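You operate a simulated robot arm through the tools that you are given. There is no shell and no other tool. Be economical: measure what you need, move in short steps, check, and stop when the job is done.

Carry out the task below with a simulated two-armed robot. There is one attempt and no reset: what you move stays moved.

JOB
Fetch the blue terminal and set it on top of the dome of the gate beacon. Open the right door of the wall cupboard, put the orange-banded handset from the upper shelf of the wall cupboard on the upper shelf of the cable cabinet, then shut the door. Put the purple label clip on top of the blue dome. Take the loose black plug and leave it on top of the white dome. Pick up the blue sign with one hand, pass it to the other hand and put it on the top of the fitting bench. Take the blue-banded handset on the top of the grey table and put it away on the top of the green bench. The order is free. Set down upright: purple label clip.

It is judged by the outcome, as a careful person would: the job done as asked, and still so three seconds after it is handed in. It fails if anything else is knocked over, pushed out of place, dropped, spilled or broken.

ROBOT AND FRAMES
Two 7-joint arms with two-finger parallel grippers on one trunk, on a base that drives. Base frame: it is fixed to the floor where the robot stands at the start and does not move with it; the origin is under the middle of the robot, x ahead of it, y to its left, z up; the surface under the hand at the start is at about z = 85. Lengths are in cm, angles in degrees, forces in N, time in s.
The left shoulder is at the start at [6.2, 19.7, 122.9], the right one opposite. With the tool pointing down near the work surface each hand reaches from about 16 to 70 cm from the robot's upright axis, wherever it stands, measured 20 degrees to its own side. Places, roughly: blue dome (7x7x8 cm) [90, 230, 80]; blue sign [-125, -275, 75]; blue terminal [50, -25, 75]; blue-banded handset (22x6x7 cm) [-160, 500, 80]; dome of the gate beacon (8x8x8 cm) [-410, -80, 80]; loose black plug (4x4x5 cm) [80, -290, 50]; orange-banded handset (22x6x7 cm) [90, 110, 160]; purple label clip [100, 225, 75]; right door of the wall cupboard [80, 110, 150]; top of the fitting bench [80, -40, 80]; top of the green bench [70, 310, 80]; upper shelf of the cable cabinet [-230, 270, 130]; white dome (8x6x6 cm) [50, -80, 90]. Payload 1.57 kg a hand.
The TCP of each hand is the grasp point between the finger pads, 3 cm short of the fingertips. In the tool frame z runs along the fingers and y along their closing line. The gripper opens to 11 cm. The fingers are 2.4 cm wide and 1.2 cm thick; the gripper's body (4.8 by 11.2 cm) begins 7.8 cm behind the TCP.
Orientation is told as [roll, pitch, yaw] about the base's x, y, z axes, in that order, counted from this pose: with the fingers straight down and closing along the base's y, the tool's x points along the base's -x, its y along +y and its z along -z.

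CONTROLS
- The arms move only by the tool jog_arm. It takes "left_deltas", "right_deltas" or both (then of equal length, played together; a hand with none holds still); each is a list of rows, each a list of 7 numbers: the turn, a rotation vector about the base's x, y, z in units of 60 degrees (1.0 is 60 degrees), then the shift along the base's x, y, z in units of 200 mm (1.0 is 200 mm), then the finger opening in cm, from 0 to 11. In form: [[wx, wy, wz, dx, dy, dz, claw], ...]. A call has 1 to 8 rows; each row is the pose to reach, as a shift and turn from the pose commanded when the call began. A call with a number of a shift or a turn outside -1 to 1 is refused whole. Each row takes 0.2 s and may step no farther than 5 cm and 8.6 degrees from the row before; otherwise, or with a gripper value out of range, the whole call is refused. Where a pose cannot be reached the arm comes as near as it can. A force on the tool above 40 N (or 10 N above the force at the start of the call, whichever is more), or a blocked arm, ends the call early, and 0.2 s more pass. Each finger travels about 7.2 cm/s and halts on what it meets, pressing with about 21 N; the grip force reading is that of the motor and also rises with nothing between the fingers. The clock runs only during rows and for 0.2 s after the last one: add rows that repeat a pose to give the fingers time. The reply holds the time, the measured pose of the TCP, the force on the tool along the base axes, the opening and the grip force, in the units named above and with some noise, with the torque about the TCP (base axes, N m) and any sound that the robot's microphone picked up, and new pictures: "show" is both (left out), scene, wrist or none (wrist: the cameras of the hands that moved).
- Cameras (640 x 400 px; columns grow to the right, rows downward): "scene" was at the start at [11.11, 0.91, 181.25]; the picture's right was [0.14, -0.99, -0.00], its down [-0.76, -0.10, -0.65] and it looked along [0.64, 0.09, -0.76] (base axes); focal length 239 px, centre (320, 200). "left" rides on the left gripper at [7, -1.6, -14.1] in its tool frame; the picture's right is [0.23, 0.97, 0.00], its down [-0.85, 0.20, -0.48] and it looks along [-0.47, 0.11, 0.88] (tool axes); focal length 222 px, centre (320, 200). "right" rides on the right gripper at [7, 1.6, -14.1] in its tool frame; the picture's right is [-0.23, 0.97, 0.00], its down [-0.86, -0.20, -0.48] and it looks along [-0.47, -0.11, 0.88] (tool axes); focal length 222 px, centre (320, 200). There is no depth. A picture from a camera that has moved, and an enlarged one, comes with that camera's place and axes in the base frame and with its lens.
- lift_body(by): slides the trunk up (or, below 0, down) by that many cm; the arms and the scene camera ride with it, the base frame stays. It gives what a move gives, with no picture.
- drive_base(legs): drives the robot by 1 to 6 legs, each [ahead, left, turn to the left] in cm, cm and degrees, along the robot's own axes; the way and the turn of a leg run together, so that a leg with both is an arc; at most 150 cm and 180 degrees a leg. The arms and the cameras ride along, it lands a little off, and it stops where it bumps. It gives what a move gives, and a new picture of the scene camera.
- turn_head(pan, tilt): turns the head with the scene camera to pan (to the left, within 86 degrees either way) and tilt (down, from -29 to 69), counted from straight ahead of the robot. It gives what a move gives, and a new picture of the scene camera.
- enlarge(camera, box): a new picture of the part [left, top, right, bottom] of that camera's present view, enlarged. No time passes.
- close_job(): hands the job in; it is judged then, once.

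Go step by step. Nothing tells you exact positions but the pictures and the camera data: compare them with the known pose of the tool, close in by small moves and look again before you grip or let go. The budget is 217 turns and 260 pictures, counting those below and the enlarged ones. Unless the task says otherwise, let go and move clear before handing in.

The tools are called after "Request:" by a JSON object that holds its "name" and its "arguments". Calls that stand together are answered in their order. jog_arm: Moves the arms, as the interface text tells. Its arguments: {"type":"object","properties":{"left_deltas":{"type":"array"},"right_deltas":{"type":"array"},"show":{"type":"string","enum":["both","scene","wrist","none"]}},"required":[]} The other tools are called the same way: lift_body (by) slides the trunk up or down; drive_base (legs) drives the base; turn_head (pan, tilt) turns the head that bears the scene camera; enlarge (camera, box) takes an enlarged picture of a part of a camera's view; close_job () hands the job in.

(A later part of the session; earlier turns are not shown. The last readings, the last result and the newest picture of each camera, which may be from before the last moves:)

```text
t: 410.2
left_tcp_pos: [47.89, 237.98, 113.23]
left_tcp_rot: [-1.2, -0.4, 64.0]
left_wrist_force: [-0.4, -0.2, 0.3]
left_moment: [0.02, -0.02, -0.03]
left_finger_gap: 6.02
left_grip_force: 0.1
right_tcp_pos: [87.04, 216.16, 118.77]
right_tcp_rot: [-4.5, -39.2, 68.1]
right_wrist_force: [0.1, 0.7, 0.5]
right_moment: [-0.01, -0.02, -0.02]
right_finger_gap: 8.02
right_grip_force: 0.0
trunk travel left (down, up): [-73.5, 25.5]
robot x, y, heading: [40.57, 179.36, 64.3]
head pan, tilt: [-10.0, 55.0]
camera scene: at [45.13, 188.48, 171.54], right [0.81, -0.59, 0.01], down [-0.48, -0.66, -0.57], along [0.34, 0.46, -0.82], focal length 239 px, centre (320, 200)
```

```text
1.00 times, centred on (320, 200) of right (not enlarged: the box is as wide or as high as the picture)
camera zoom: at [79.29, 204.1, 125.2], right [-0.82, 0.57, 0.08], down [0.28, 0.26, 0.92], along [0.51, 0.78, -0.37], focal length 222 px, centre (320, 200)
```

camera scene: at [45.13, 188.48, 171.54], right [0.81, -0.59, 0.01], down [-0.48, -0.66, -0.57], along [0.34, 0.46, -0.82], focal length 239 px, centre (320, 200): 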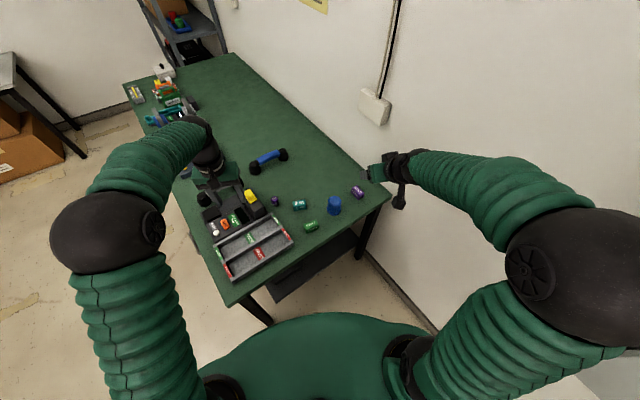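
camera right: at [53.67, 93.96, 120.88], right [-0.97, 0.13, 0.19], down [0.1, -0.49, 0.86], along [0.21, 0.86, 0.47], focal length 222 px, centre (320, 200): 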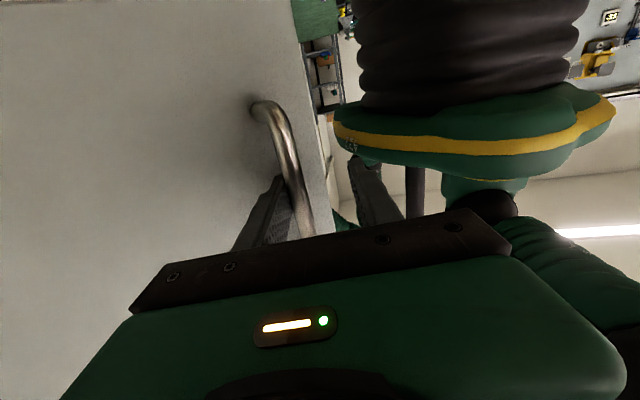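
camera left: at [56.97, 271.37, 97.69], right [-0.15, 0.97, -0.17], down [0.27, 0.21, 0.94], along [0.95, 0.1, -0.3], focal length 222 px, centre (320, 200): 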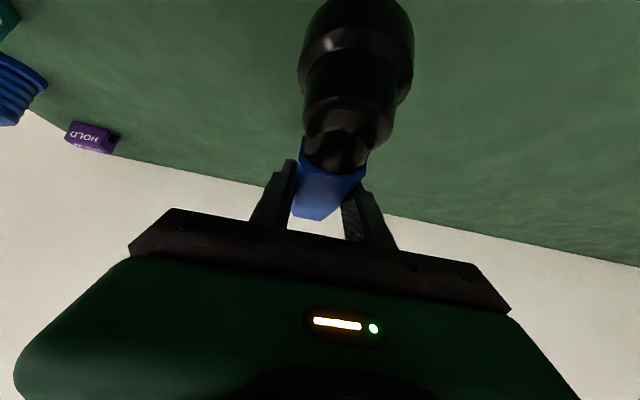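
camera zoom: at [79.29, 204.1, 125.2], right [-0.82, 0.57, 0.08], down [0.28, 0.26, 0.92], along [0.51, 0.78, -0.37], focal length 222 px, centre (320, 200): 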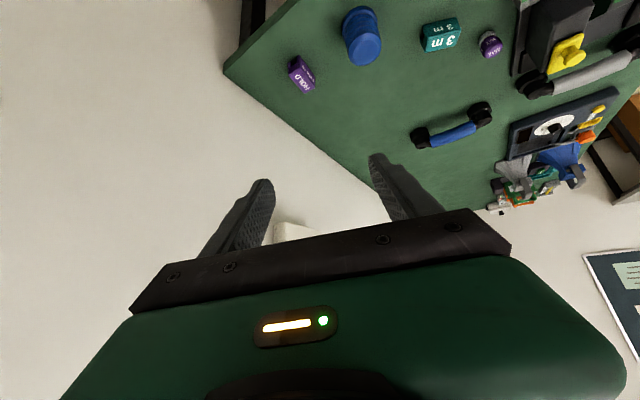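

Request:
{"name": "enlarge", "arguments": {"camera": "right", "box": [270, 0, 400, 110]}}

Request:
{"name": "enlarge", "arguments": {"camera": "scene", "box": [290, 170, 390, 240]}}

```text
3.64 times, centred on (335, 55) of right
camera zoom: at [79.29, 204.1, 125.2], right [-0.82, 0.57, 0.08], down [0.28, 0.26, 0.92], along [0.51, 0.78, -0.37], focal length 808 px, centre (266, 727)
```

zoom: 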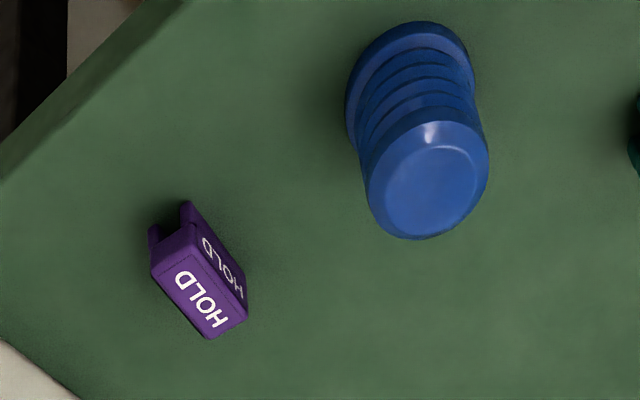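

```text
5.71 times, centred on (340, 205) of scene
camera zoom: at [45.13, 188.48, 171.54], right [0.81, -0.59, 0.01], down [-0.48, -0.66, -0.57], along [0.34, 0.46, -0.82], focal length 1364 px, centre (206, 171)
```

zoom: 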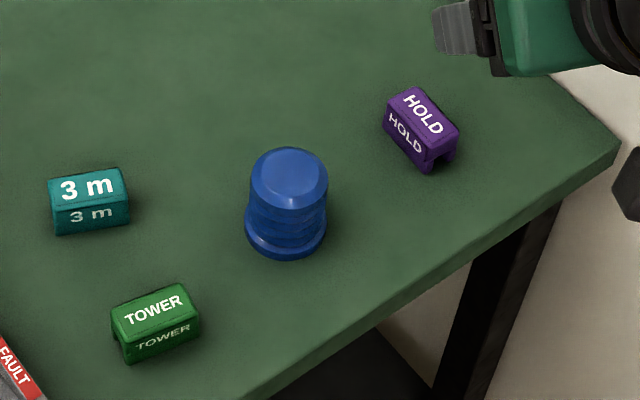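

The clip is an inverted-U at (98.8,231.4), its long axis nearly along y. I'll yaw the right hand +31° so its fingers close across the clip's width, and approach.

Request:
{"name": "jog_arm", "arguments": {"right_deltas": [[0, 0, 0.065, 0.08, 0.02, -0.1, 8], [0, 0, 0.13, 0.16, 0.04, -0.2, 8], [0, 0, 0.195, 0.24, 0.06, -0.3, 8], [0, 0, 0.26, 0.32, 0.08, -0.4, 8], [0, 0, 0.325, 0.4, 0.1, -0.5, 8], [0, 0, 0.39, 0.48, 0.12, -0.6, 7], [0, 0, 0.455, 0.56, 0.14, -0.7, 6], [0, 0, 0.517, 0.65, 0.16, -0.8, 6]], "show": "both"}}

```text
t: 412.0
left_tcp_pos: [48.89, 237.65, 113.42]
left_tcp_rot: [-0.7, -0.3, 64.0]
left_wrist_force: [0.4, 0.3, 0.6]
left_moment: [0.0, 0.02, 0.0]
left_finger_gap: 6.02
left_grip_force: 0.0
right_tcp_pos: [100.99, 218.86, 102.37]
right_tcp_rot: [-4.0, -39.3, 98.7]
right_wrist_force: [-0.1, -0.6, -0.3]
right_moment: [0.01, 0.02, 0.0]
right_finger_gap: 5.99
right_grip_force: 0.1
trunk travel left (down, up): [-73.5, 25.5]
robot x, y, heading: [40.5, 179.48, 64.1]
head pan, tilt: [-10.0, 55.0]
camera scene: at [46.43, 188.14, 171.52], right [0.81, -0.59, 0.0], down [-0.48, -0.66, -0.57], along [0.34, 0.46, -0.82], focal length 239 px, centre (320, 200)
camera right: at [100.57, 204.51, 108.74], right [-0.99, 0.07, 0.09], down [0.11, 0.37, 0.92], along [0.03, 0.93, -0.38], focal length 222 px, centre (320, 200)
```

scene: 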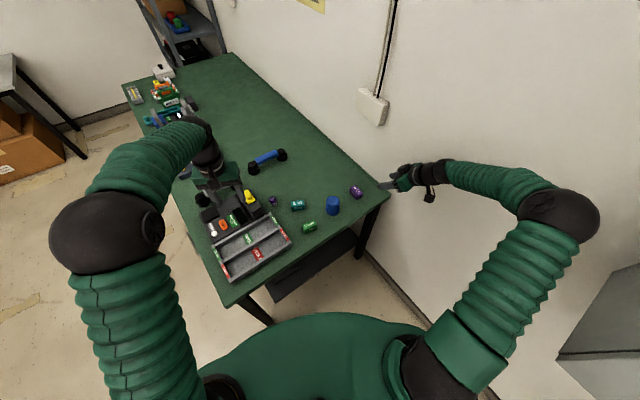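
right: 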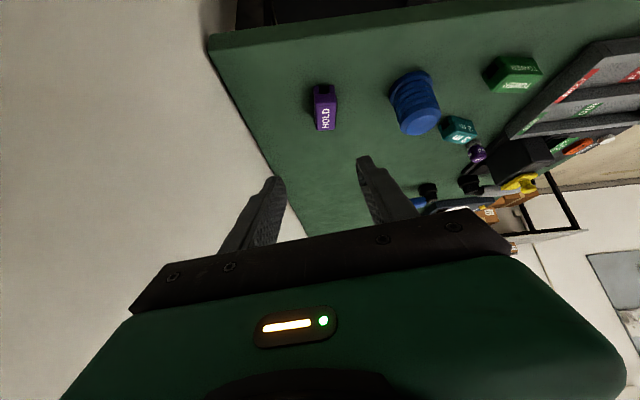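

Request:
{"name": "jog_arm", "arguments": {"right_deltas": [[-0.003, 0.02, 0, -0.02, 0.1, -0.17, 6], [-0.006, 0.04, 0, -0.04, 0.2, -0.34, 6], [-0.01, 0.066, 0, -0.06, 0.3, -0.51, 6], [-0.01, 0.066, 0, -0.075, 0.39, -0.675, 6]], "show": "wrist"}}

```text
t: 413.0
left_tcp_pos: [48.88, 237.61, 113.44]
left_tcp_rot: [-0.6, -0.3, 64.0]
left_wrist_force: [-0.1, 0.4, 0.2]
left_moment: [-0.01, 0.03, 0.01]
left_finger_gap: 6.0
left_grip_force: 0.0
right_tcp_pos: [99.54, 226.44, 88.84]
right_tcp_rot: [1.3, -39.2, 95.3]
right_wrist_force: [0.4, 0.2, -0.7]
right_moment: [0.02, 0.03, 0.0]
right_finger_gap: 6.0
right_grip_force: 0.0
trunk travel left (down, up): [-73.5, 25.5]
robot x, y, heading: [40.6, 179.32, 63.9]
head pan, tilt: [-10.0, 55.0]
camera right: at [99.63, 212.17, 95.41], right [-0.98, 0.07, 0.16], down [0.18, 0.38, 0.91], along [0.01, 0.92, -0.39], focal length 222 px, centre (320, 200)
```

right: 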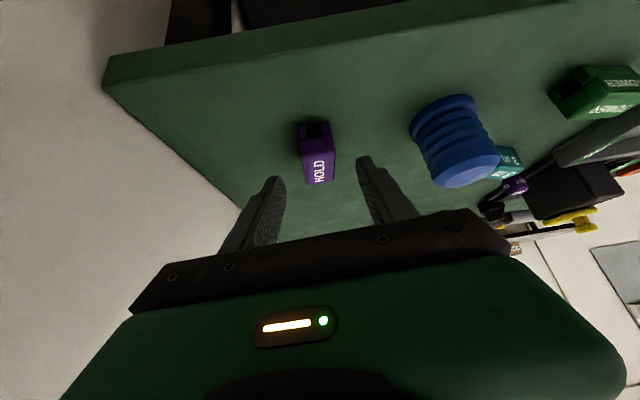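

Request:
{"name": "jog_arm", "arguments": {"right_deltas": [[0, 0, 0, 0, 0.06, -0.09, 6], [0, 0, 0, 0, 0.12, -0.18, 6]], "show": "wrist"}}

```text
t: 413.6
left_tcp_pos: [48.95, 237.59, 113.42]
left_tcp_rot: [-0.6, -0.3, 64.0]
left_wrist_force: [0.6, 0.5, -0.3]
left_moment: [-0.01, 0.02, 0.0]
left_finger_gap: 5.99
left_grip_force: 0.1
right_tcp_pos: [99.6, 228.8, 85.16]
right_tcp_rot: [1.2, -39.2, 95.3]
right_wrist_force: [-0.3, 0.0, 0.5]
right_moment: [0.01, -0.02, 0.0]
right_finger_gap: 6.02
right_grip_force: 0.0
trunk travel left (down, up): [-73.5, 25.5]
robot x, y, heading: [40.22, 179.12, 63.8]
head pan, tilt: [-10.0, 55.0]
camera right: at [99.69, 214.6, 91.77], right [-0.98, 0.07, 0.16], down [0.18, 0.38, 0.91], along [0.0, 0.92, -0.39], focal length 222 px, centre (320, 200)
```

right: 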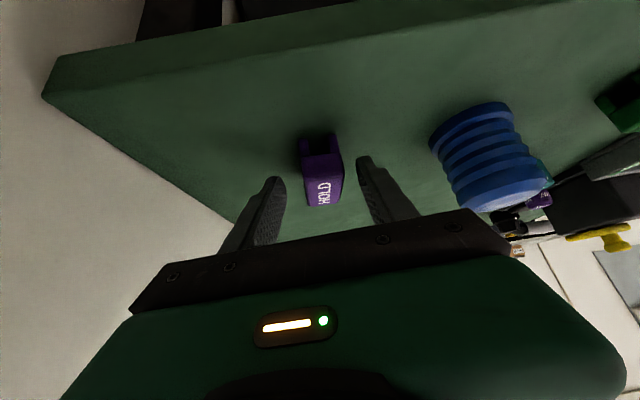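

Request:
{"name": "jog_arm", "arguments": {"right_deltas": [[0, 0, 0, 0, 0.03, 0, 4], [0, 0, 0, 0, 0.03, 0, 2], [0, 0, 0, 0, 0.03, 0, 0], [0, 0, 0, 0, 0.03, 0, 0], [0, 0, 0, 0, 0.03, 0, 0], [0, 0, 0, 0, 0.03, 0.05, 0], [0, 0, 0, 0, 0.03, 0.15, 0]], "show": "wrist"}}

```text
t: 415.2
left_tcp_pos: [48.83, 237.39, 113.5]
left_tcp_rot: [-0.6, -0.4, 64.0]
left_wrist_force: [0.1, 0.2, -0.4]
left_moment: [-0.01, -0.02, 0.02]
left_finger_gap: 6.01
left_grip_force: 0.1
right_tcp_pos: [99.75, 229.53, 88.38]
right_tcp_rot: [1.2, -39.3, 95.3]
right_wrist_force: [-0.3, 0.4, -0.3]
right_moment: [0.0, 0.01, 0.0]
right_finger_gap: 3.1
right_grip_force: 20.7
trunk travel left (down, up): [-73.5, 25.5]
robot x, y, heading: [40.6, 179.02, 63.8]
head pan, tilt: [-10.0, 55.0]
camera right: at [99.77, 215.19, 95.02], right [-0.98, 0.07, 0.16], down [0.18, 0.38, 0.91], along [0.01, 0.92, -0.39], focal length 222 px, centre (320, 200)
```

right: 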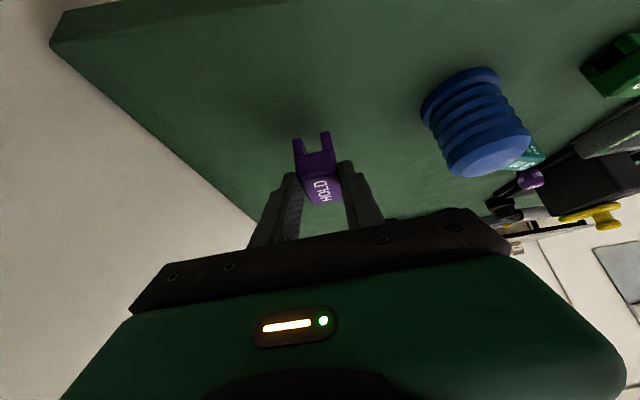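

The clip is held upright. Checking it against the dome from the scene camera.

Request:
{"name": "jog_arm", "arguments": {"right_deltas": [[0, 0, 0, 0, 0, 0.2, 0], [0, 0, 0, -0.1, 0, 0.4, 0], [0, 0, 0, -0.3, 0.02, 0.5, 0], [0, 0, 0, -0.5, 0.04, 0.5, 0], [0, 0, 0, -0.7, 0.06, 0.5, 0]], "show": "wrist"}}

Request:
{"name": "enlarge", "arguments": {"camera": "scene", "box": [290, 170, 390, 240]}}

```text
t: 416.4
left_tcp_pos: [48.89, 237.55, 113.45]
left_tcp_rot: [-0.8, -0.4, 64.0]
left_wrist_force: [0.7, 0.1, 0.1]
left_moment: [0.04, -0.02, -0.01]
left_finger_gap: 5.98
left_grip_force: 0.0
right_tcp_pos: [85.22, 231.11, 98.55]
right_tcp_rot: [1.1, -39.2, 95.2]
right_wrist_force: [0.1, 0.0, -0.9]
right_moment: [0.0, 0.04, -0.03]
right_finger_gap: 3.12
right_grip_force: 21.1
trunk travel left (down, up): [-73.5, 25.5]
robot x, y, heading: [40.51, 179.27, 63.8]
head pan, tilt: [-10.0, 55.0]
camera right: at [85.25, 216.82, 105.14], right [-0.98, 0.07, 0.16], down [0.17, 0.38, 0.91], along [0.01, 0.92, -0.39], focal length 222 px, centre (320, 200)
```

right: 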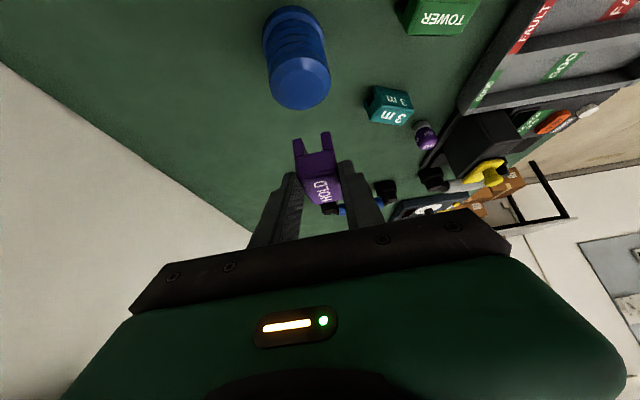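

```text
5.71 times, centred on (340, 205) of scene
camera zoom: at [46.19, 188.05, 171.53], right [0.81, -0.59, 0.0], down [-0.48, -0.66, -0.57], along [0.34, 0.46, -0.82], focal length 1364 px, centre (206, 171)
```

zoom: 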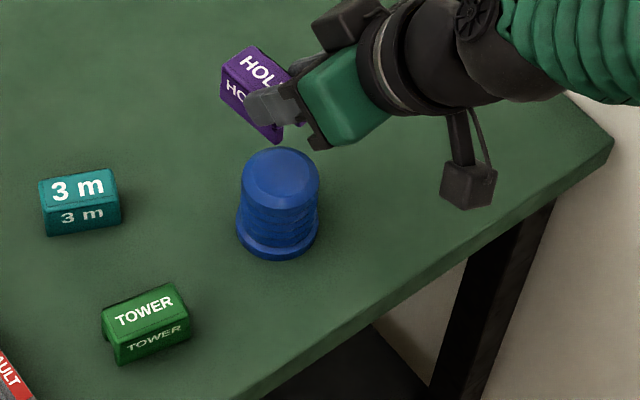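

Request:
{"name": "jog_arm", "arguments": {"right_deltas": [[0, 0, 0, 0.03, -0.085, -0.05, 0], [0, 0, 0, 0.03, -0.085, -0.15, 0], [0, 0, 0, 0.03, -0.085, -0.22, 0]], "show": "wrist"}}

Request:
{"name": "enlarge", "arguments": {"camera": "scene", "box": [290, 170, 390, 240]}}

```text
t: 417.2
left_tcp_pos: [48.8, 237.61, 113.37]
left_tcp_rot: [-0.8, -0.3, 63.9]
left_wrist_force: [1.1, 0.2, -0.1]
left_moment: [0.02, 0.01, -0.03]
left_finger_gap: 5.97
left_grip_force: 0.0
right_tcp_pos: [86.03, 229.33, 93.91]
right_tcp_rot: [1.2, -39.2, 95.4]
right_wrist_force: [0.3, 0.1, -0.9]
right_moment: [-0.02, 0.0, 0.06]
right_finger_gap: 3.08
right_grip_force: 21.2
trunk travel left (down, up): [-73.5, 25.5]
robot x, y, heading: [40.55, 178.73, 63.8]
head pan, tilt: [-10.0, 55.0]
camera right: at [86.07, 215.03, 100.57], right [-0.98, 0.07, 0.16], down [0.18, 0.38, 0.91], along [0.01, 0.92, -0.39], focal length 222 px, centre (320, 200)
```

right: 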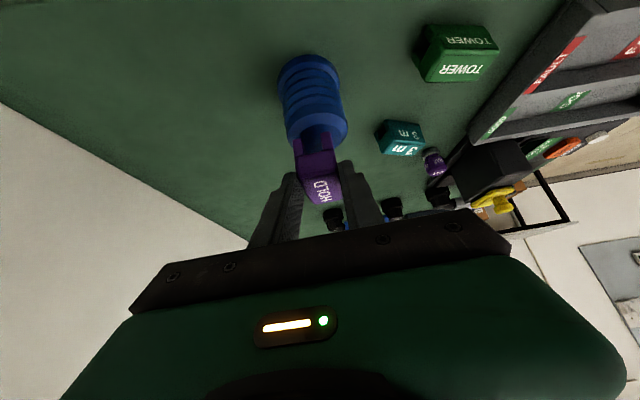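

```text
5.71 times, centred on (340, 205) of scene
camera zoom: at [46.43, 188.11, 171.52], right [0.81, -0.59, 0.0], down [-0.48, -0.66, -0.57], along [0.34, 0.46, -0.82], focal length 1364 px, centre (206, 171)
```

zoom: 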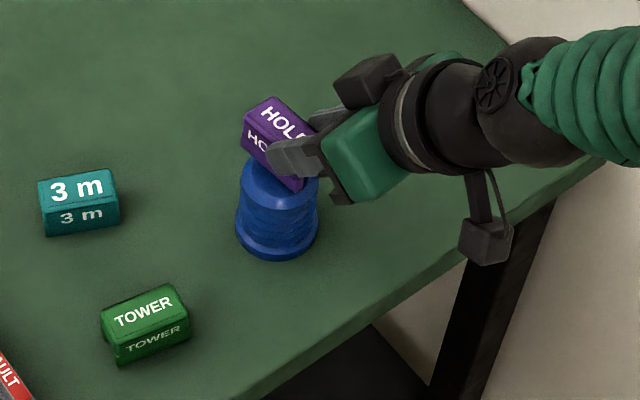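

Request:
{"name": "jog_arm", "arguments": {"right_deltas": [[0, 0, 0, -0.02, -0.01, -0.02, 0], [0, 0, 0, -0.02, -0.01, -0.04, 0], [0, 0, 0, -0.02, -0.01, -0.06, 0]], "show": "none"}}

Request:
{"name": "enlarge", "arguments": {"camera": "scene", "box": [300, 175, 370, 225]}}

```text
t: 418.0
left_tcp_pos: [48.9, 237.62, 113.45]
left_tcp_rot: [-0.7, -0.3, 64.1]
left_wrist_force: [0.5, -0.6, -0.6]
left_moment: [0.01, 0.01, 0.01]
left_finger_gap: 6.01
left_grip_force: 0.0
right_tcp_pos: [85.47, 229.0, 92.88]
right_tcp_rot: [1.2, -39.2, 95.2]
right_wrist_force: [-0.1, -0.2, -0.5]
right_moment: [-0.01, 0.01, 0.0]
right_finger_gap: 3.1
right_grip_force: 20.3
trunk travel left (down, up): [-73.5, 25.5]
robot x, y, heading: [40.4, 179.31, 63.7]
head pan, tilt: [-10.0, 55.0]
```

```text
8.00 times, centred on (335, 200) of scene
camera zoom: at [46.4, 188.0, 171.53], right [0.81, -0.59, 0.0], down [-0.48, -0.66, -0.57], along [0.34, 0.46, -0.82], focal length 1910 px, centre (200, 200)
```

zoom: 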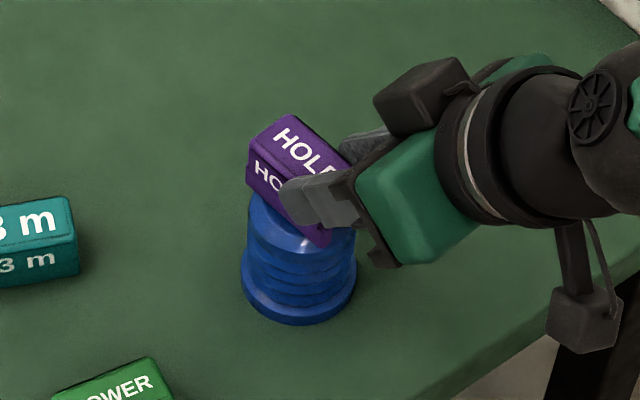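

Request:
{"name": "jog_arm", "arguments": {"right_deltas": [[0, 0, 0, -0.02, -0.012, 0, 0], [0, 0, 0, -0.02, -0.012, -0.015, 0], [0, 0, 0, -0.02, -0.012, -0.03, 0], [0, 0, 0, -0.02, -0.012, -0.045, 0]], "show": "none"}}

```text
t: 419.0
left_tcp_pos: [48.68, 237.37, 113.54]
left_tcp_rot: [-0.7, -0.4, 64.1]
left_wrist_force: [-0.2, 0.5, -0.1]
left_moment: [0.01, -0.01, 0.01]
left_finger_gap: 6.0
left_grip_force: 0.1
right_tcp_pos: [85.31, 228.83, 92.27]
right_tcp_rot: [0.8, -39.5, 95.4]
right_wrist_force: [-0.8, -1.0, 17.5]
right_moment: [0.21, -0.02, -0.03]
right_finger_gap: 3.18
right_grip_force: 20.3
trunk travel left (down, up): [-73.5, 25.5]
robot x, y, heading: [40.68, 179.12, 63.9]
head pan, tilt: [-10.0, 55.0]
```

Request:
{"name": "jog_arm", "arguments": {"right_deltas": [[0, 0, 0, 0, 0, 0.008, 3.4], [0, 0, 0, 0, 0, 0.008, 4.2], [0, 0, 0, 0, 0, 0.008, 5], [0, 0, 0, 0, 0, 0.01, 5.2], [0, 0, 0, 0.01, -0.06, 0.08, 5.2], [0, 0, 0, 0.02, -0.15, 0.2, 5.2], [0, 0, 0, 0.04, -0.28, 0.36, 5.2], [0, 0, 0, 0.05, -0.4, 0.52, 5.2]], "show": "wrist"}}

Request:
{"name": "enlarge", "arguments": {"camera": "scene", "box": [300, 175, 370, 225]}}

```text
t: 420.8
left_tcp_pos: [48.8, 237.18, 113.56]
left_tcp_rot: [-0.5, -0.5, 64.0]
left_wrist_force: [-0.9, -0.2, 0.6]
left_moment: [0.03, 0.0, 0.01]
left_finger_gap: 6.02
left_grip_force: 0.0
right_tcp_pos: [86.81, 220.49, 102.21]
right_tcp_rot: [1.2, -39.4, 95.3]
right_wrist_force: [-0.1, -0.3, 0.0]
right_moment: [0.0, -0.05, 0.0]
right_finger_gap: 5.23
right_grip_force: 0.0
trunk travel left (down, up): [-73.5, 25.5]
robot x, y, heading: [40.23, 179.41, 63.9]
head pan, tilt: [-10.0, 55.0]
camera right: at [86.73, 206.23, 108.82], right [-0.98, 0.07, 0.16], down [0.17, 0.38, 0.91], along [0.01, 0.92, -0.39], focal length 222 px, centre (320, 200)
```

right: 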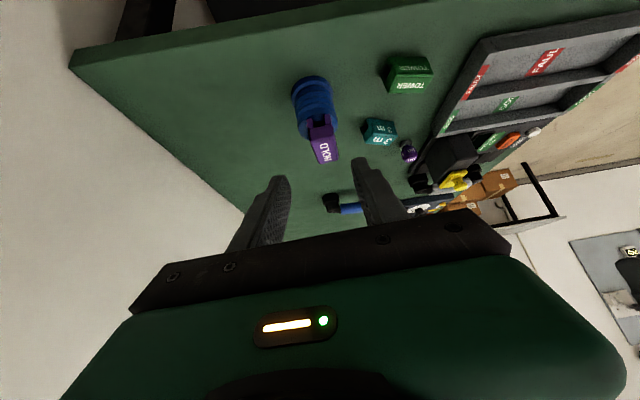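

```text
8.00 times, centred on (335, 200) of scene
camera zoom: at [46.32, 187.64, 171.55], right [0.81, -0.59, 0.0], down [-0.48, -0.66, -0.57], along [0.34, 0.46, -0.82], focal length 1910 px, centre (200, 200)
```

zoom: 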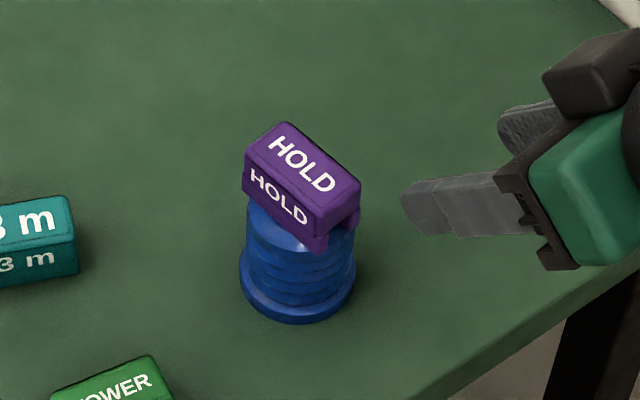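

The clip stands upright on the blue dome. Last item: the loose black plug. I'll drive back to the shelving unit.

Request:
{"name": "drive_base", "arguments": {"legs": [[-36, 74, 0], [0, 0, -64], [0, -150, 0], [0, -150, 0], [0, -150, 0]]}}

```text
t: 448.7
left_tcp_pos: [17.41, -241.74, 113.47]
left_tcp_rot: [-0.7, -0.3, 0.2]
left_wrist_force: [0.1, -0.3, 0.9]
left_moment: [-0.01, 0.01, -0.04]
left_finger_gap: 6.01
left_grip_force: 0.1
right_tcp_pos: [18.91, -283.23, 102.17]
right_tcp_rot: [1.1, -39.1, 31.4]
right_wrist_force: [-0.6, -0.1, 0.9]
right_moment: [0.0, 0.03, 0.02]
right_finger_gap: 5.18
right_grip_force: 0.1
trunk travel left (down, up): [-73.5, 25.5]
robot x, y, heading: [-38.91, -259.88, -0.2]
head pan, tilt: [-10.0, 55.0]
camera scene: at [-28.08, -261.26, 171.53], right [-0.17, -0.98, 0.0], down [-0.81, 0.14, -0.57], along [0.56, -0.1, -0.82], focal length 239 px, centre (320, 200)
```

scene: 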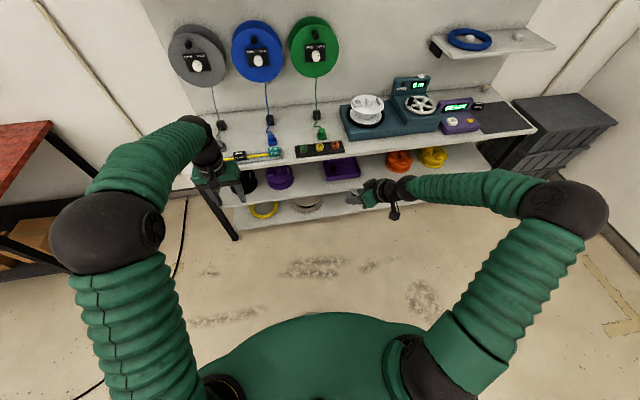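

Request:
{"name": "lift_body", "arguments": {"by": -48}}

Request:
{"name": "jog_arm", "arguments": {"right_deltas": [[0.019, -0.0683, -0.1022, 0.04, 0, 0, 6], [0.038, -0.1366, -0.2044, 0.08, 0, 0, 7], [0.0567, -0.205, -0.3066, 0.12, 0, 0, 8], [0.0756, -0.2732, -0.4088, 0.16, 0, 0, 8], [0.0945, -0.3415, -0.511, 0.2, 0, 0.05, 8]], "show": "none"}}

Request:
{"name": "turn_head", "arguments": {"pan": -18, "tilt": 38}}

```text
refused: -48 is not a number from -40 to 40
```

```text
t: 449.9
left_tcp_pos: [17.26, -241.99, 113.58]
left_tcp_rot: [-0.7, -0.5, 0.1]
left_wrist_force: [-0.8, 0.2, 0.5]
left_moment: [0.0, -0.02, 0.01]
left_finger_gap: 6.0
left_grip_force: 0.0
right_tcp_pos: [22.71, -283.44, 103.31]
right_tcp_rot: [0.7, -60.4, 0.5]
right_wrist_force: [0.6, -0.4, -1.0]
right_moment: [-0.01, -0.03, -0.01]
right_finger_gap: 7.99
right_grip_force: 0.0
trunk travel left (down, up): [-73.5, 25.5]
robot x, y, heading: [-38.23, -259.92, 0.0]
head pan, tilt: [-10.0, 55.0]
```

```text
t: 450.7
left_tcp_pos: [17.15, -241.9, 113.68]
left_tcp_rot: [-0.6, -0.4, 0.0]
left_wrist_force: [0.0, -0.2, -0.3]
left_moment: [0.01, -0.01, 0.0]
left_finger_gap: 6.01
left_grip_force: 0.0
right_tcp_pos: [22.7, -283.4, 103.31]
right_tcp_rot: [0.7, -60.3, 0.7]
right_wrist_force: [-0.4, 0.1, -0.1]
right_moment: [0.01, 0.01, 0.03]
right_finger_gap: 7.98
right_grip_force: 0.1
trunk travel left (down, up): [-73.5, 25.5]
robot x, y, heading: [-38.77, -260.37, -0.2]
head pan, tilt: [-18.0, 38.0]
camera scene: at [-26.97, -262.91, 173.89], right [-0.31, -0.95, 0.0], down [-0.59, 0.19, -0.79], along [0.75, -0.24, -0.62], focal length 239 px, centre (320, 200)
```

scene: 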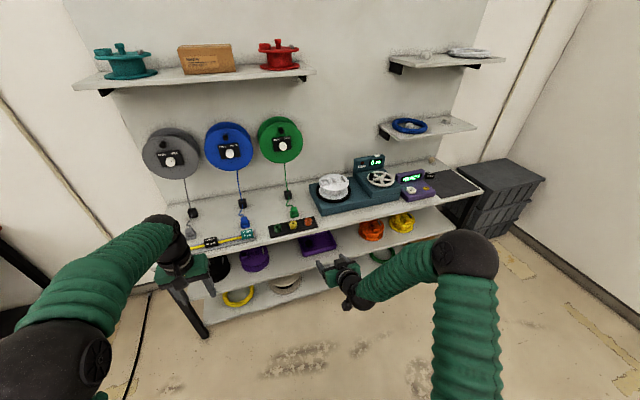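

Orientation came out well (pitch −60). Now lowering the trunk in two steps and looking into the shelf.

Request:
{"name": "lift_body", "arguments": {"by": -40}}

Request:
{"name": "lift_body", "arguments": {"by": -8}}

Request:
{"name": "turn_head", "arguments": {"pan": -12, "tilt": 28}}

Request:
{"name": "enlarge", "arguments": {"camera": "scene", "box": [220, 120, 420, 260]}}

```text
t: 454.5
left_tcp_pos: [17.16, -241.88, 73.63]
left_tcp_rot: [-0.6, -0.4, 0.1]
left_wrist_force: [-0.4, -0.1, -0.3]
left_moment: [-0.05, 0.0, 0.04]
left_finger_gap: 6.01
left_grip_force: 0.1
right_tcp_pos: [22.56, -283.36, 63.16]
right_tcp_rot: [0.8, -60.3, 0.8]
right_wrist_force: [-0.4, -1.4, 0.0]
right_moment: [0.03, -0.06, -0.02]
right_finger_gap: 8.01
right_grip_force: 0.0
trunk travel left (down, up): [-33.5, 65.5]
robot x, y, heading: [-38.78, -259.87, 0.3]
head pan, tilt: [-18.0, 38.0]
```

```text
t: 455.7
left_tcp_pos: [17.12, -241.9, 65.65]
left_tcp_rot: [-0.8, -0.4, 0.1]
left_wrist_force: [0.3, -0.4, 0.2]
left_moment: [0.0, 0.01, -0.02]
left_finger_gap: 6.01
left_grip_force: 0.1
right_tcp_pos: [22.69, -283.29, 55.3]
right_tcp_rot: [0.8, -60.3, 0.7]
right_wrist_force: [1.5, -0.6, 0.1]
right_moment: [0.0, 0.01, 0.01]
right_finger_gap: 7.98
right_grip_force: 0.2
trunk travel left (down, up): [-25.5, 73.5]
robot x, y, heading: [-38.5, -259.93, -0.1]
head pan, tilt: [-18.0, 38.0]
```

```text
t: 456.4
left_tcp_pos: [17.21, -241.94, 65.55]
left_tcp_rot: [-0.6, -0.4, 0.1]
left_wrist_force: [-0.2, -0.9, 0.4]
left_moment: [0.01, -0.04, -0.01]
left_finger_gap: 6.02
left_grip_force: 0.0
right_tcp_pos: [22.65, -283.3, 55.29]
right_tcp_rot: [0.8, -60.2, 0.7]
right_wrist_force: [0.4, -0.2, 0.1]
right_moment: [-0.01, 0.01, 0.03]
right_finger_gap: 8.0
right_grip_force: 0.1
trunk travel left (down, up): [-25.5, 73.5]
robot x, y, heading: [-38.75, -259.98, -0.2]
head pan, tilt: [-12.0, 28.0]
camera scene: at [-26.37, -262.11, 127.44], right [-0.21, -0.98, 0.0], down [-0.46, 0.1, -0.88], along [0.86, -0.18, -0.47], focal length 239 px, centre (320, 200)
```

scene: 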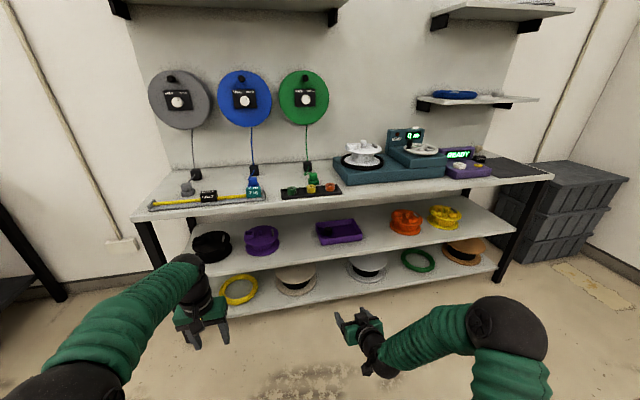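

```text
2.86 times, centred on (320, 190) of scene
camera zoom: at [-26.37, -262.11, 127.44], right [-0.21, -0.98, 0.0], down [-0.46, 0.1, -0.88], along [0.86, -0.18, -0.47], focal length 682 px, centre (320, 229)
```

zoom: 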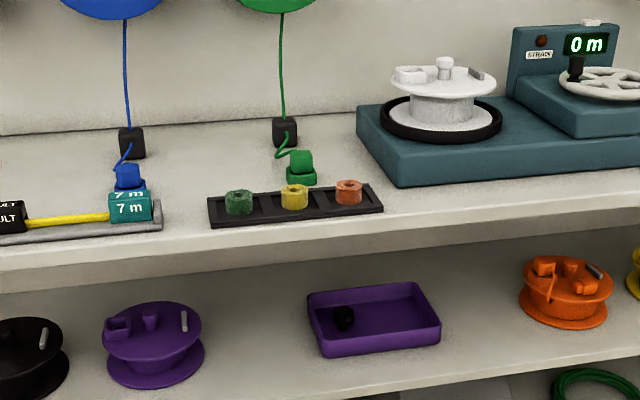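

The plug is at about (87,−291,45) in the purple tray, about 30 cm under the worktop. I'll retract the left hand, align, and drive the right hand in under the worktop.

Request:
{"name": "jog_arm", "arguments": {"left_deltas": [[0, 0, 0, -0.15, 0, 0.1, 6], [0, 0, 0, -0.3, 0, 0.2, 6], [0, 0, 0, -0.45, 0.05, 0.3, 6], [0, 0, 0, -0.6, 0.1, 0.4, 6], [0, 0, 0, -0.75, 0.15, 0.5, 6], [0, 0, 0, -0.9, 0.2, 0.6, 6]], "right_deltas": [[0, 0, 0, 0, 0, -0.02, 6], [0, 0, 0, 0, 0, -0.04, 6], [0, 0, 0, 0, 0, -0.06, 6], [0, 0, 0, 0, 0, -0.08, 6], [0, 0, 0, 0, 0, -0.1, 6], [0, 0, 0, 0, 0, -0.1, 6]], "show": "none"}}

Request:
{"name": "drive_base", "arguments": {"legs": [[0, -7.7, 0], [42, 0, 0]]}}

Request:
{"name": "enlarge", "arguments": {"camera": "right", "box": [0, 0, 640, 400]}}

```text
t: 457.8
left_tcp_pos: [-0.88, -237.99, 77.47]
left_tcp_rot: [-0.7, -0.4, 0.1]
left_wrist_force: [-0.6, 0.0, 0.2]
left_moment: [-0.01, -0.03, -0.01]
left_finger_gap: 5.99
left_grip_force: 0.0
right_tcp_pos: [22.64, -283.35, 53.31]
right_tcp_rot: [0.7, -60.4, 0.8]
right_wrist_force: [-0.1, 0.1, -0.3]
right_moment: [0.01, 0.0, -0.01]
right_finger_gap: 5.98
right_grip_force: 0.1
trunk travel left (down, up): [-25.5, 73.5]
robot x, y, heading: [-38.35, -259.91, -0.1]
head pan, tilt: [-12.0, 28.0]
```

```text
t: 461.0
left_tcp_pos: [40.54, -245.36, 77.35]
left_tcp_rot: [-0.6, -0.3, 0.5]
left_wrist_force: [0.4, 0.2, -0.3]
left_moment: [0.04, 0.01, 0.02]
left_finger_gap: 5.98
left_grip_force: 0.2
right_tcp_pos: [64.41, -290.38, 53.24]
right_tcp_rot: [0.8, -60.4, 0.9]
right_wrist_force: [0.5, 0.3, -0.2]
right_moment: [0.01, -0.02, -0.02]
right_finger_gap: 5.97
right_grip_force: 0.0
trunk travel left (down, up): [-25.5, 73.5]
robot x, y, heading: [2.71, -267.76, 0.6]
head pan, tilt: [-12.0, 28.0]
camera scene: at [15.12, -269.63, 127.44], right [-0.2, -0.98, 0.0], down [-0.46, 0.1, -0.88], along [0.86, -0.18, -0.47], focal length 239 px, centre (320, 200)
```

scene: 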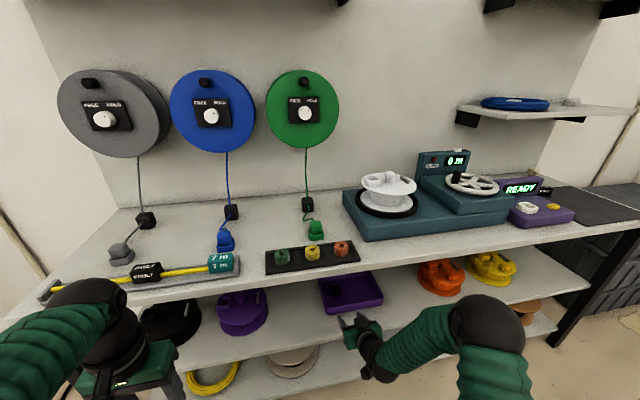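

```text
1.00 times, centred on (320, 200) of right (not enlarged: the box is as wide or as high as the picture)
camera zoom: at [48.63, -289.16, 54.2], right [0.08, 0.98, 0.2], down [0.01, -0.21, 0.98], along [1.0, -0.08, -0.03], focal length 222 px, centre (320, 200)
```

zoom: 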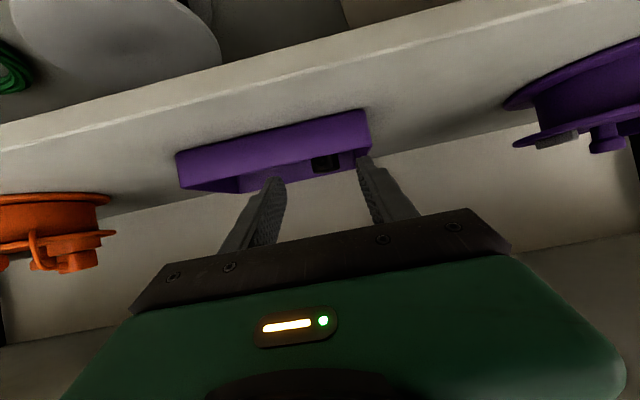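

Request:
{"name": "drive_base", "arguments": {"legs": [[4, 0, -0.6]]}}

Request:
{"name": "jog_arm", "arguments": {"right_deltas": [[0, 0, 0, 0.18, 0, -0.02, 6], [0, 0, 0, 0.36, 0, -0.05, 6], [0, 0, 0, 0.52, 0, -0.06, 6]], "show": "wrist"}}

```text
t: 461.9
left_tcp_pos: [44.61, -245.82, 77.32]
left_tcp_rot: [-0.7, -0.3, -0.1]
left_wrist_force: [0.1, 0.5, -0.2]
left_moment: [0.01, 0.05, -0.01]
left_finger_gap: 6.02
left_grip_force: 0.1
right_tcp_pos: [67.97, -290.98, 53.21]
right_tcp_rot: [0.7, -60.3, 0.5]
right_wrist_force: [0.3, -0.2, 0.4]
right_moment: [-0.02, -0.01, 0.01]
right_finger_gap: 6.01
right_grip_force: 0.1
trunk travel left (down, up): [-25.5, 73.5]
robot x, y, heading: [6.7, -267.4, -0.2]
head pan, tilt: [-12.0, 28.0]
camera scene: at [19.13, -269.65, 127.43], right [-0.21, -0.98, 0.0], down [-0.46, 0.1, -0.88], along [0.86, -0.19, -0.47], focal length 239 px, centre (320, 200)
```

scene: 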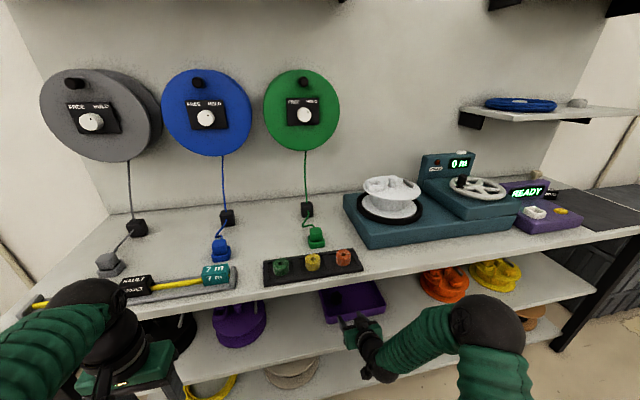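

```text
t: 462.7
left_tcp_pos: [44.36, -245.79, 77.47]
left_tcp_rot: [-0.7, -0.4, -0.1]
left_wrist_force: [-1.1, -0.4, -0.1]
left_moment: [-0.02, -0.02, 0.02]
left_finger_gap: 6.01
left_grip_force: 0.1
right_tcp_pos: [78.4, -291.12, 51.88]
right_tcp_rot: [0.7, -60.4, 0.5]
right_wrist_force: [0.2, -0.1, 0.0]
right_moment: [0.01, 0.03, 0.04]
right_finger_gap: 5.99
right_grip_force: 0.1
trunk travel left (down, up): [-25.5, 73.5]
robot x, y, heading: [6.49, -267.44, -0.4]
head pan, tilt: [-12.0, 28.0]
camera right: at [62.6, -289.71, 52.95], right [0.09, 0.97, 0.2], down [0.01, -0.21, 0.98], along [1.0, -0.09, -0.03], focal length 222 px, centre (320, 200)
```

right: 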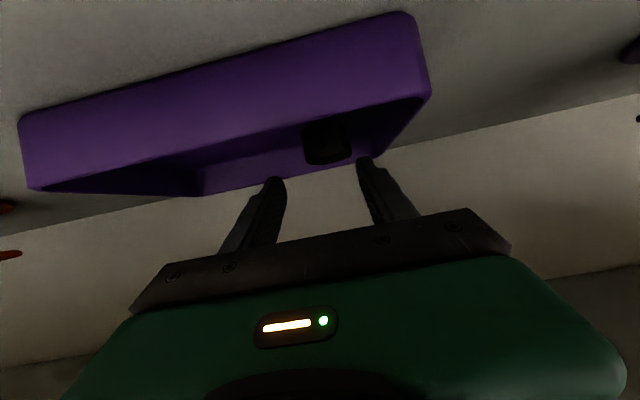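

Request:
{"name": "jog_arm", "arguments": {"right_deltas": [[0, 0, 0, 0.1, 0.04, -0.07, 6], [0, 0, 0, 0.2, 0.06, -0.14, 6], [0, 0, 0, 0.3, 0.06, -0.21, 6]], "show": "wrist"}}

```text
t: 463.5
left_tcp_pos: [44.56, -245.79, 77.46]
left_tcp_rot: [-0.7, -0.4, 0.0]
left_wrist_force: [0.0, -0.1, -0.3]
left_moment: [-0.03, 0.0, 0.01]
left_finger_gap: 6.0
left_grip_force: 0.1
right_tcp_pos: [84.22, -289.82, 47.88]
right_tcp_rot: [0.7, -60.4, 0.7]
right_wrist_force: [-0.6, 0.0, 0.5]
right_moment: [-0.02, -0.02, 0.01]
right_finger_gap: 5.99
right_grip_force: 0.0
trunk travel left (down, up): [-25.5, 73.5]
robot x, y, heading: [6.95, -267.66, -0.1]
head pan, tilt: [-12.0, 28.0]
camera right: at [68.52, -288.48, 48.82], right [0.09, 0.97, 0.2], down [0.01, -0.2, 0.98], along [1.0, -0.09, -0.03], focal length 222 px, centre (320, 200)
```

right: 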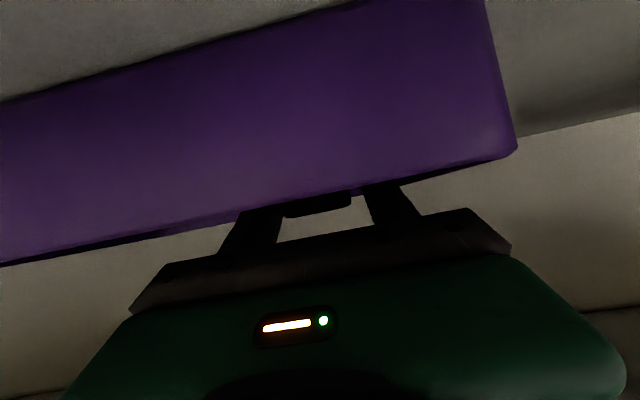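

Request:
{"name": "jog_arm", "arguments": {"right_deltas": [[0, 0, 0, 0.04, 0, -0.02, 6], [0, 0, 0, 0.04, 0, -0.02, 4], [0, 0, 0, 0.04, 0, -0.02, 2], [0, 0, 0, 0.04, 0, -0.02, 0], [0, 0, 0, 0.04, 0, -0.02, 0], [0, 0, 0, 0.04, 0, -0.02, 0]], "show": "none"}}

```text
t: 464.9
left_tcp_pos: [44.45, -245.7, 77.49]
left_tcp_rot: [-0.7, -0.5, -0.1]
left_wrist_force: [-0.1, 0.4, 0.0]
left_moment: [-0.02, 0.0, -0.01]
left_finger_gap: 6.0
left_grip_force: 0.1
right_tcp_pos: [85.11, -289.97, 47.62]
right_tcp_rot: [0.7, -60.4, 0.5]
right_wrist_force: [0.4, 1.0, -0.3]
right_moment: [-0.02, -0.02, 0.01]
right_finger_gap: 3.58
right_grip_force: 20.6
trunk travel left (down, up): [-25.5, 73.5]
robot x, y, heading: [6.39, -267.24, -0.1]
head pan, tilt: [-12.0, 28.0]
```

Plug gripped at 3.6 cm. Lifting and drawing it back out.

Request:
{"name": "jog_arm", "arguments": {"right_deltas": [[0, 0, 0, 0, 0, 0.08, 0], [0, 0, 0, 0, 0, 0.18, 0], [0, 0, 0, -0.1, 0, 0.24, 0], [0, 0, 0, -0.3, 0, 0.24, 0], [0, 0, 0, -0.5, 0, 0.24, 0], [0, 0, 0, -0.7, 0, 0.24, 0], [0, 0, 0, -0.85, 0, 0.24, 0]], "show": "wrist"}}

```text
t: 466.5
left_tcp_pos: [44.41, -245.69, 77.45]
left_tcp_rot: [-0.7, -0.4, -0.1]
left_wrist_force: [-0.1, -0.2, 0.3]
left_moment: [0.03, 0.0, -0.01]
left_finger_gap: 5.99
left_grip_force: 0.0
right_tcp_pos: [68.18, -290.05, 52.07]
right_tcp_rot: [0.7, -60.4, 0.4]
right_wrist_force: [-0.3, -0.1, -0.9]
right_moment: [-0.04, -0.03, -0.01]
right_finger_gap: 3.54
right_grip_force: 20.9
trunk travel left (down, up): [-25.5, 73.5]
robot x, y, heading: [6.99, -267.47, -0.3]
head pan, tilt: [-12.0, 28.0]
camera right: at [52.42, -288.65, 53.18], right [0.09, 0.97, 0.2], down [0.01, -0.21, 0.98], along [1.0, -0.09, -0.03], focal length 222 px, centre (320, 200)
```

right: 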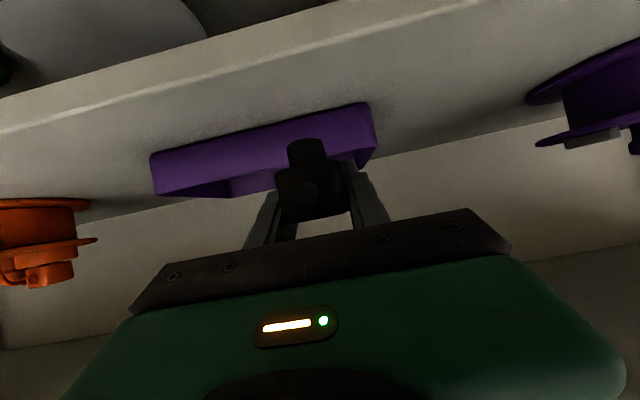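

The plug is held upright. Backing out, raising the trunk and driving to the white dome.

Request:
{"name": "drive_base", "arguments": {"legs": [[-47, 0, 0]]}}

Request:
{"name": "lift_body", "arguments": {"by": 40}}

Request:
{"name": "lift_body", "arguments": {"by": 14}}

Request:
{"name": "drive_base", "arguments": {"legs": [[0, 104, 0], [0, 102, 0.5], [18, 0, 0]]}}

```text
t: 469.3
left_tcp_pos: [-2.76, -245.21, 77.54]
left_tcp_rot: [-0.7, -0.5, 1.0]
left_wrist_force: [-0.1, 0.1, -0.7]
left_moment: [-0.02, -0.03, 0.01]
left_finger_gap: 6.0
left_grip_force: 0.1
right_tcp_pos: [21.95, -289.08, 52.27]
right_tcp_rot: [0.7, -60.4, 1.7]
right_wrist_force: [0.7, -0.2, -0.7]
right_moment: [0.01, -0.04, -0.02]
right_finger_gap: 3.55
right_grip_force: 21.0
trunk travel left (down, up): [-25.5, 73.5]
robot x, y, heading: [-39.8, -267.99, 1.0]
head pan, tilt: [-12.0, 28.0]
camera scene: at [-27.73, -269.68, 127.46], right [-0.19, -0.98, 0.0], down [-0.46, 0.09, -0.88], along [0.87, -0.17, -0.47], focal length 239 px, centre (320, 200)
```

scene: 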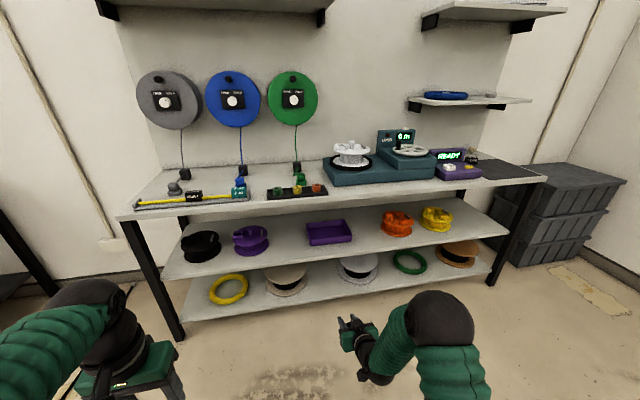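

```text
t: 473.1
left_tcp_pos: [-2.67, -245.42, 117.48]
left_tcp_rot: [-0.7, -0.5, 1.0]
left_wrist_force: [0.1, 0.8, 0.3]
left_moment: [0.01, 0.02, -0.02]
left_finger_gap: 5.98
left_grip_force: 0.0
right_tcp_pos: [22.09, -289.14, 92.33]
right_tcp_rot: [0.7, -60.4, 1.6]
right_wrist_force: [0.6, 0.0, -0.8]
right_moment: [0.03, -0.04, -0.01]
right_finger_gap: 3.56
right_grip_force: 20.8
trunk travel left (down, up): [-65.5, 33.5]
robot x, y, heading: [-39.91, -267.76, 0.9]
head pan, tilt: [-12.0, 28.0]
```

```text
t: 474.8
left_tcp_pos: [-2.63, -245.36, 131.46]
left_tcp_rot: [-0.7, -0.5, 1.1]
left_wrist_force: [-1.5, -0.1, 0.3]
left_moment: [-0.01, 0.02, 0.01]
left_finger_gap: 6.01
left_grip_force: 0.1
right_tcp_pos: [21.96, -289.21, 106.23]
right_tcp_rot: [0.7, -60.4, 1.6]
right_wrist_force: [-0.3, 0.2, -0.8]
right_moment: [-0.02, -0.01, 0.02]
right_finger_gap: 3.55
right_grip_force: 21.1
trunk travel left (down, up): [-79.5, 19.5]
robot x, y, heading: [-39.94, -267.87, 0.9]
head pan, tilt: [-12.0, 28.0]
```

```text
t: 486.3
left_tcp_pos: [13.17, -34.4, 131.71]
left_tcp_rot: [-0.6, -0.8, 1.6]
left_wrist_force: [-0.9, 0.5, -0.4]
left_moment: [0.02, -0.03, 0.0]
left_finger_gap: 6.0
left_grip_force: 0.1
right_tcp_pos: [38.33, -77.99, 106.39]
right_tcp_rot: [0.7, -60.5, 2.1]
right_wrist_force: [-0.4, 0.4, 0.0]
right_moment: [-0.01, -0.03, -0.01]
right_finger_gap: 3.54
right_grip_force: 20.6
trunk travel left (down, up): [-79.5, 19.5]
robot x, y, heading: [-23.57, -57.38, 1.3]
head pan, tilt: [-12.0, 28.0]
camera scene: at [-11.64, -59.04, 181.5], right [-0.18, -0.98, 0.0], down [-0.46, 0.09, -0.88], along [0.87, -0.16, -0.47], focal length 239 px, centre (320, 200)
```

scene: 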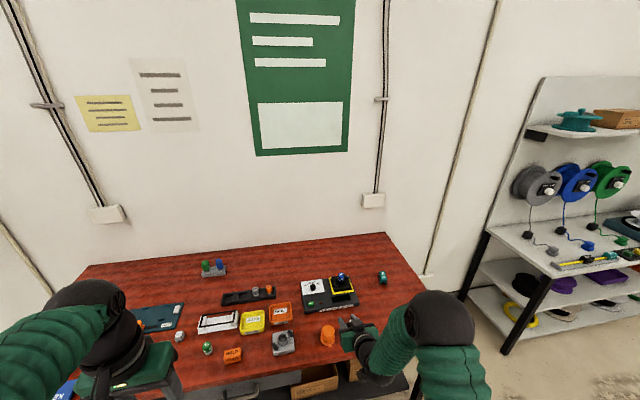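

Request:
{"name": "turn_head", "arguments": {"pan": -15, "tilt": 52}}

Request:
{"name": "enlarge", "arguments": {"camera": "right", "box": [160, 0, 480, 220]}}

```text
t: 487.2
left_tcp_pos: [13.67, -34.32, 131.48]
left_tcp_rot: [-0.8, -0.6, 1.6]
left_wrist_force: [0.2, -1.1, -0.7]
left_moment: [-0.01, -0.01, 0.01]
left_finger_gap: 6.0
left_grip_force: 0.1
right_tcp_pos: [38.82, -78.02, 106.15]
right_tcp_rot: [0.8, -60.4, 2.1]
right_wrist_force: [0.8, 0.3, -0.5]
right_moment: [0.01, -0.04, 0.0]
right_finger_gap: 3.57
right_grip_force: 21.1
trunk travel left (down, up): [-79.5, 19.5]
robot x, y, heading: [-23.63, -57.14, 1.9]
head pan, tilt: [-15.0, 52.0]
camera scene: at [-12.53, -59.09, 177.92], right [-0.23, -0.97, 0.0], down [-0.77, 0.18, -0.61], along [0.6, -0.14, -0.79], focal length 239 px, centre (320, 200)
```

scene: 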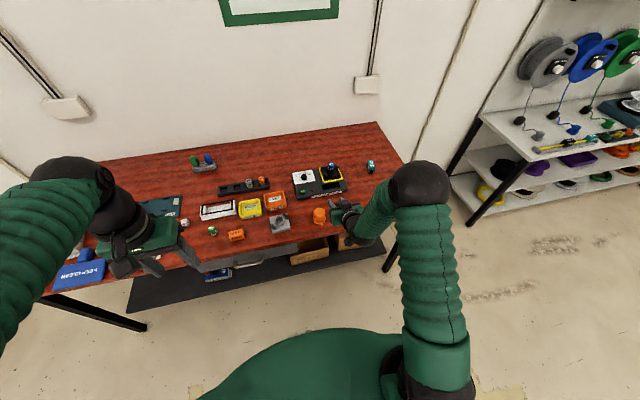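

```text
1.82 times, centred on (320, 110) of right
camera zoom: at [22.98, -77.03, 107.17], right [0.06, 0.98, 0.2], down [0.02, -0.21, 0.98], along [1.0, -0.06, -0.03], focal length 404 px, centre (320, 364)
```

zoom: 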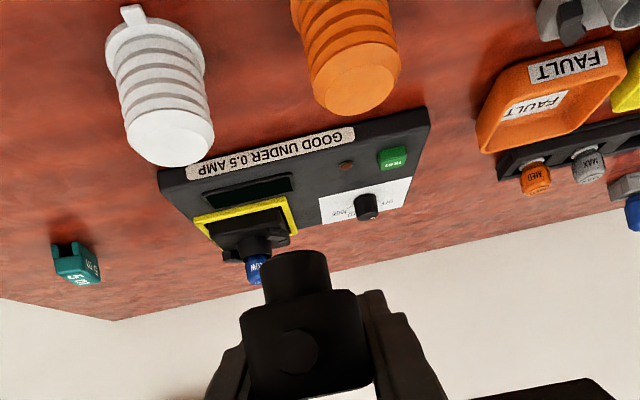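

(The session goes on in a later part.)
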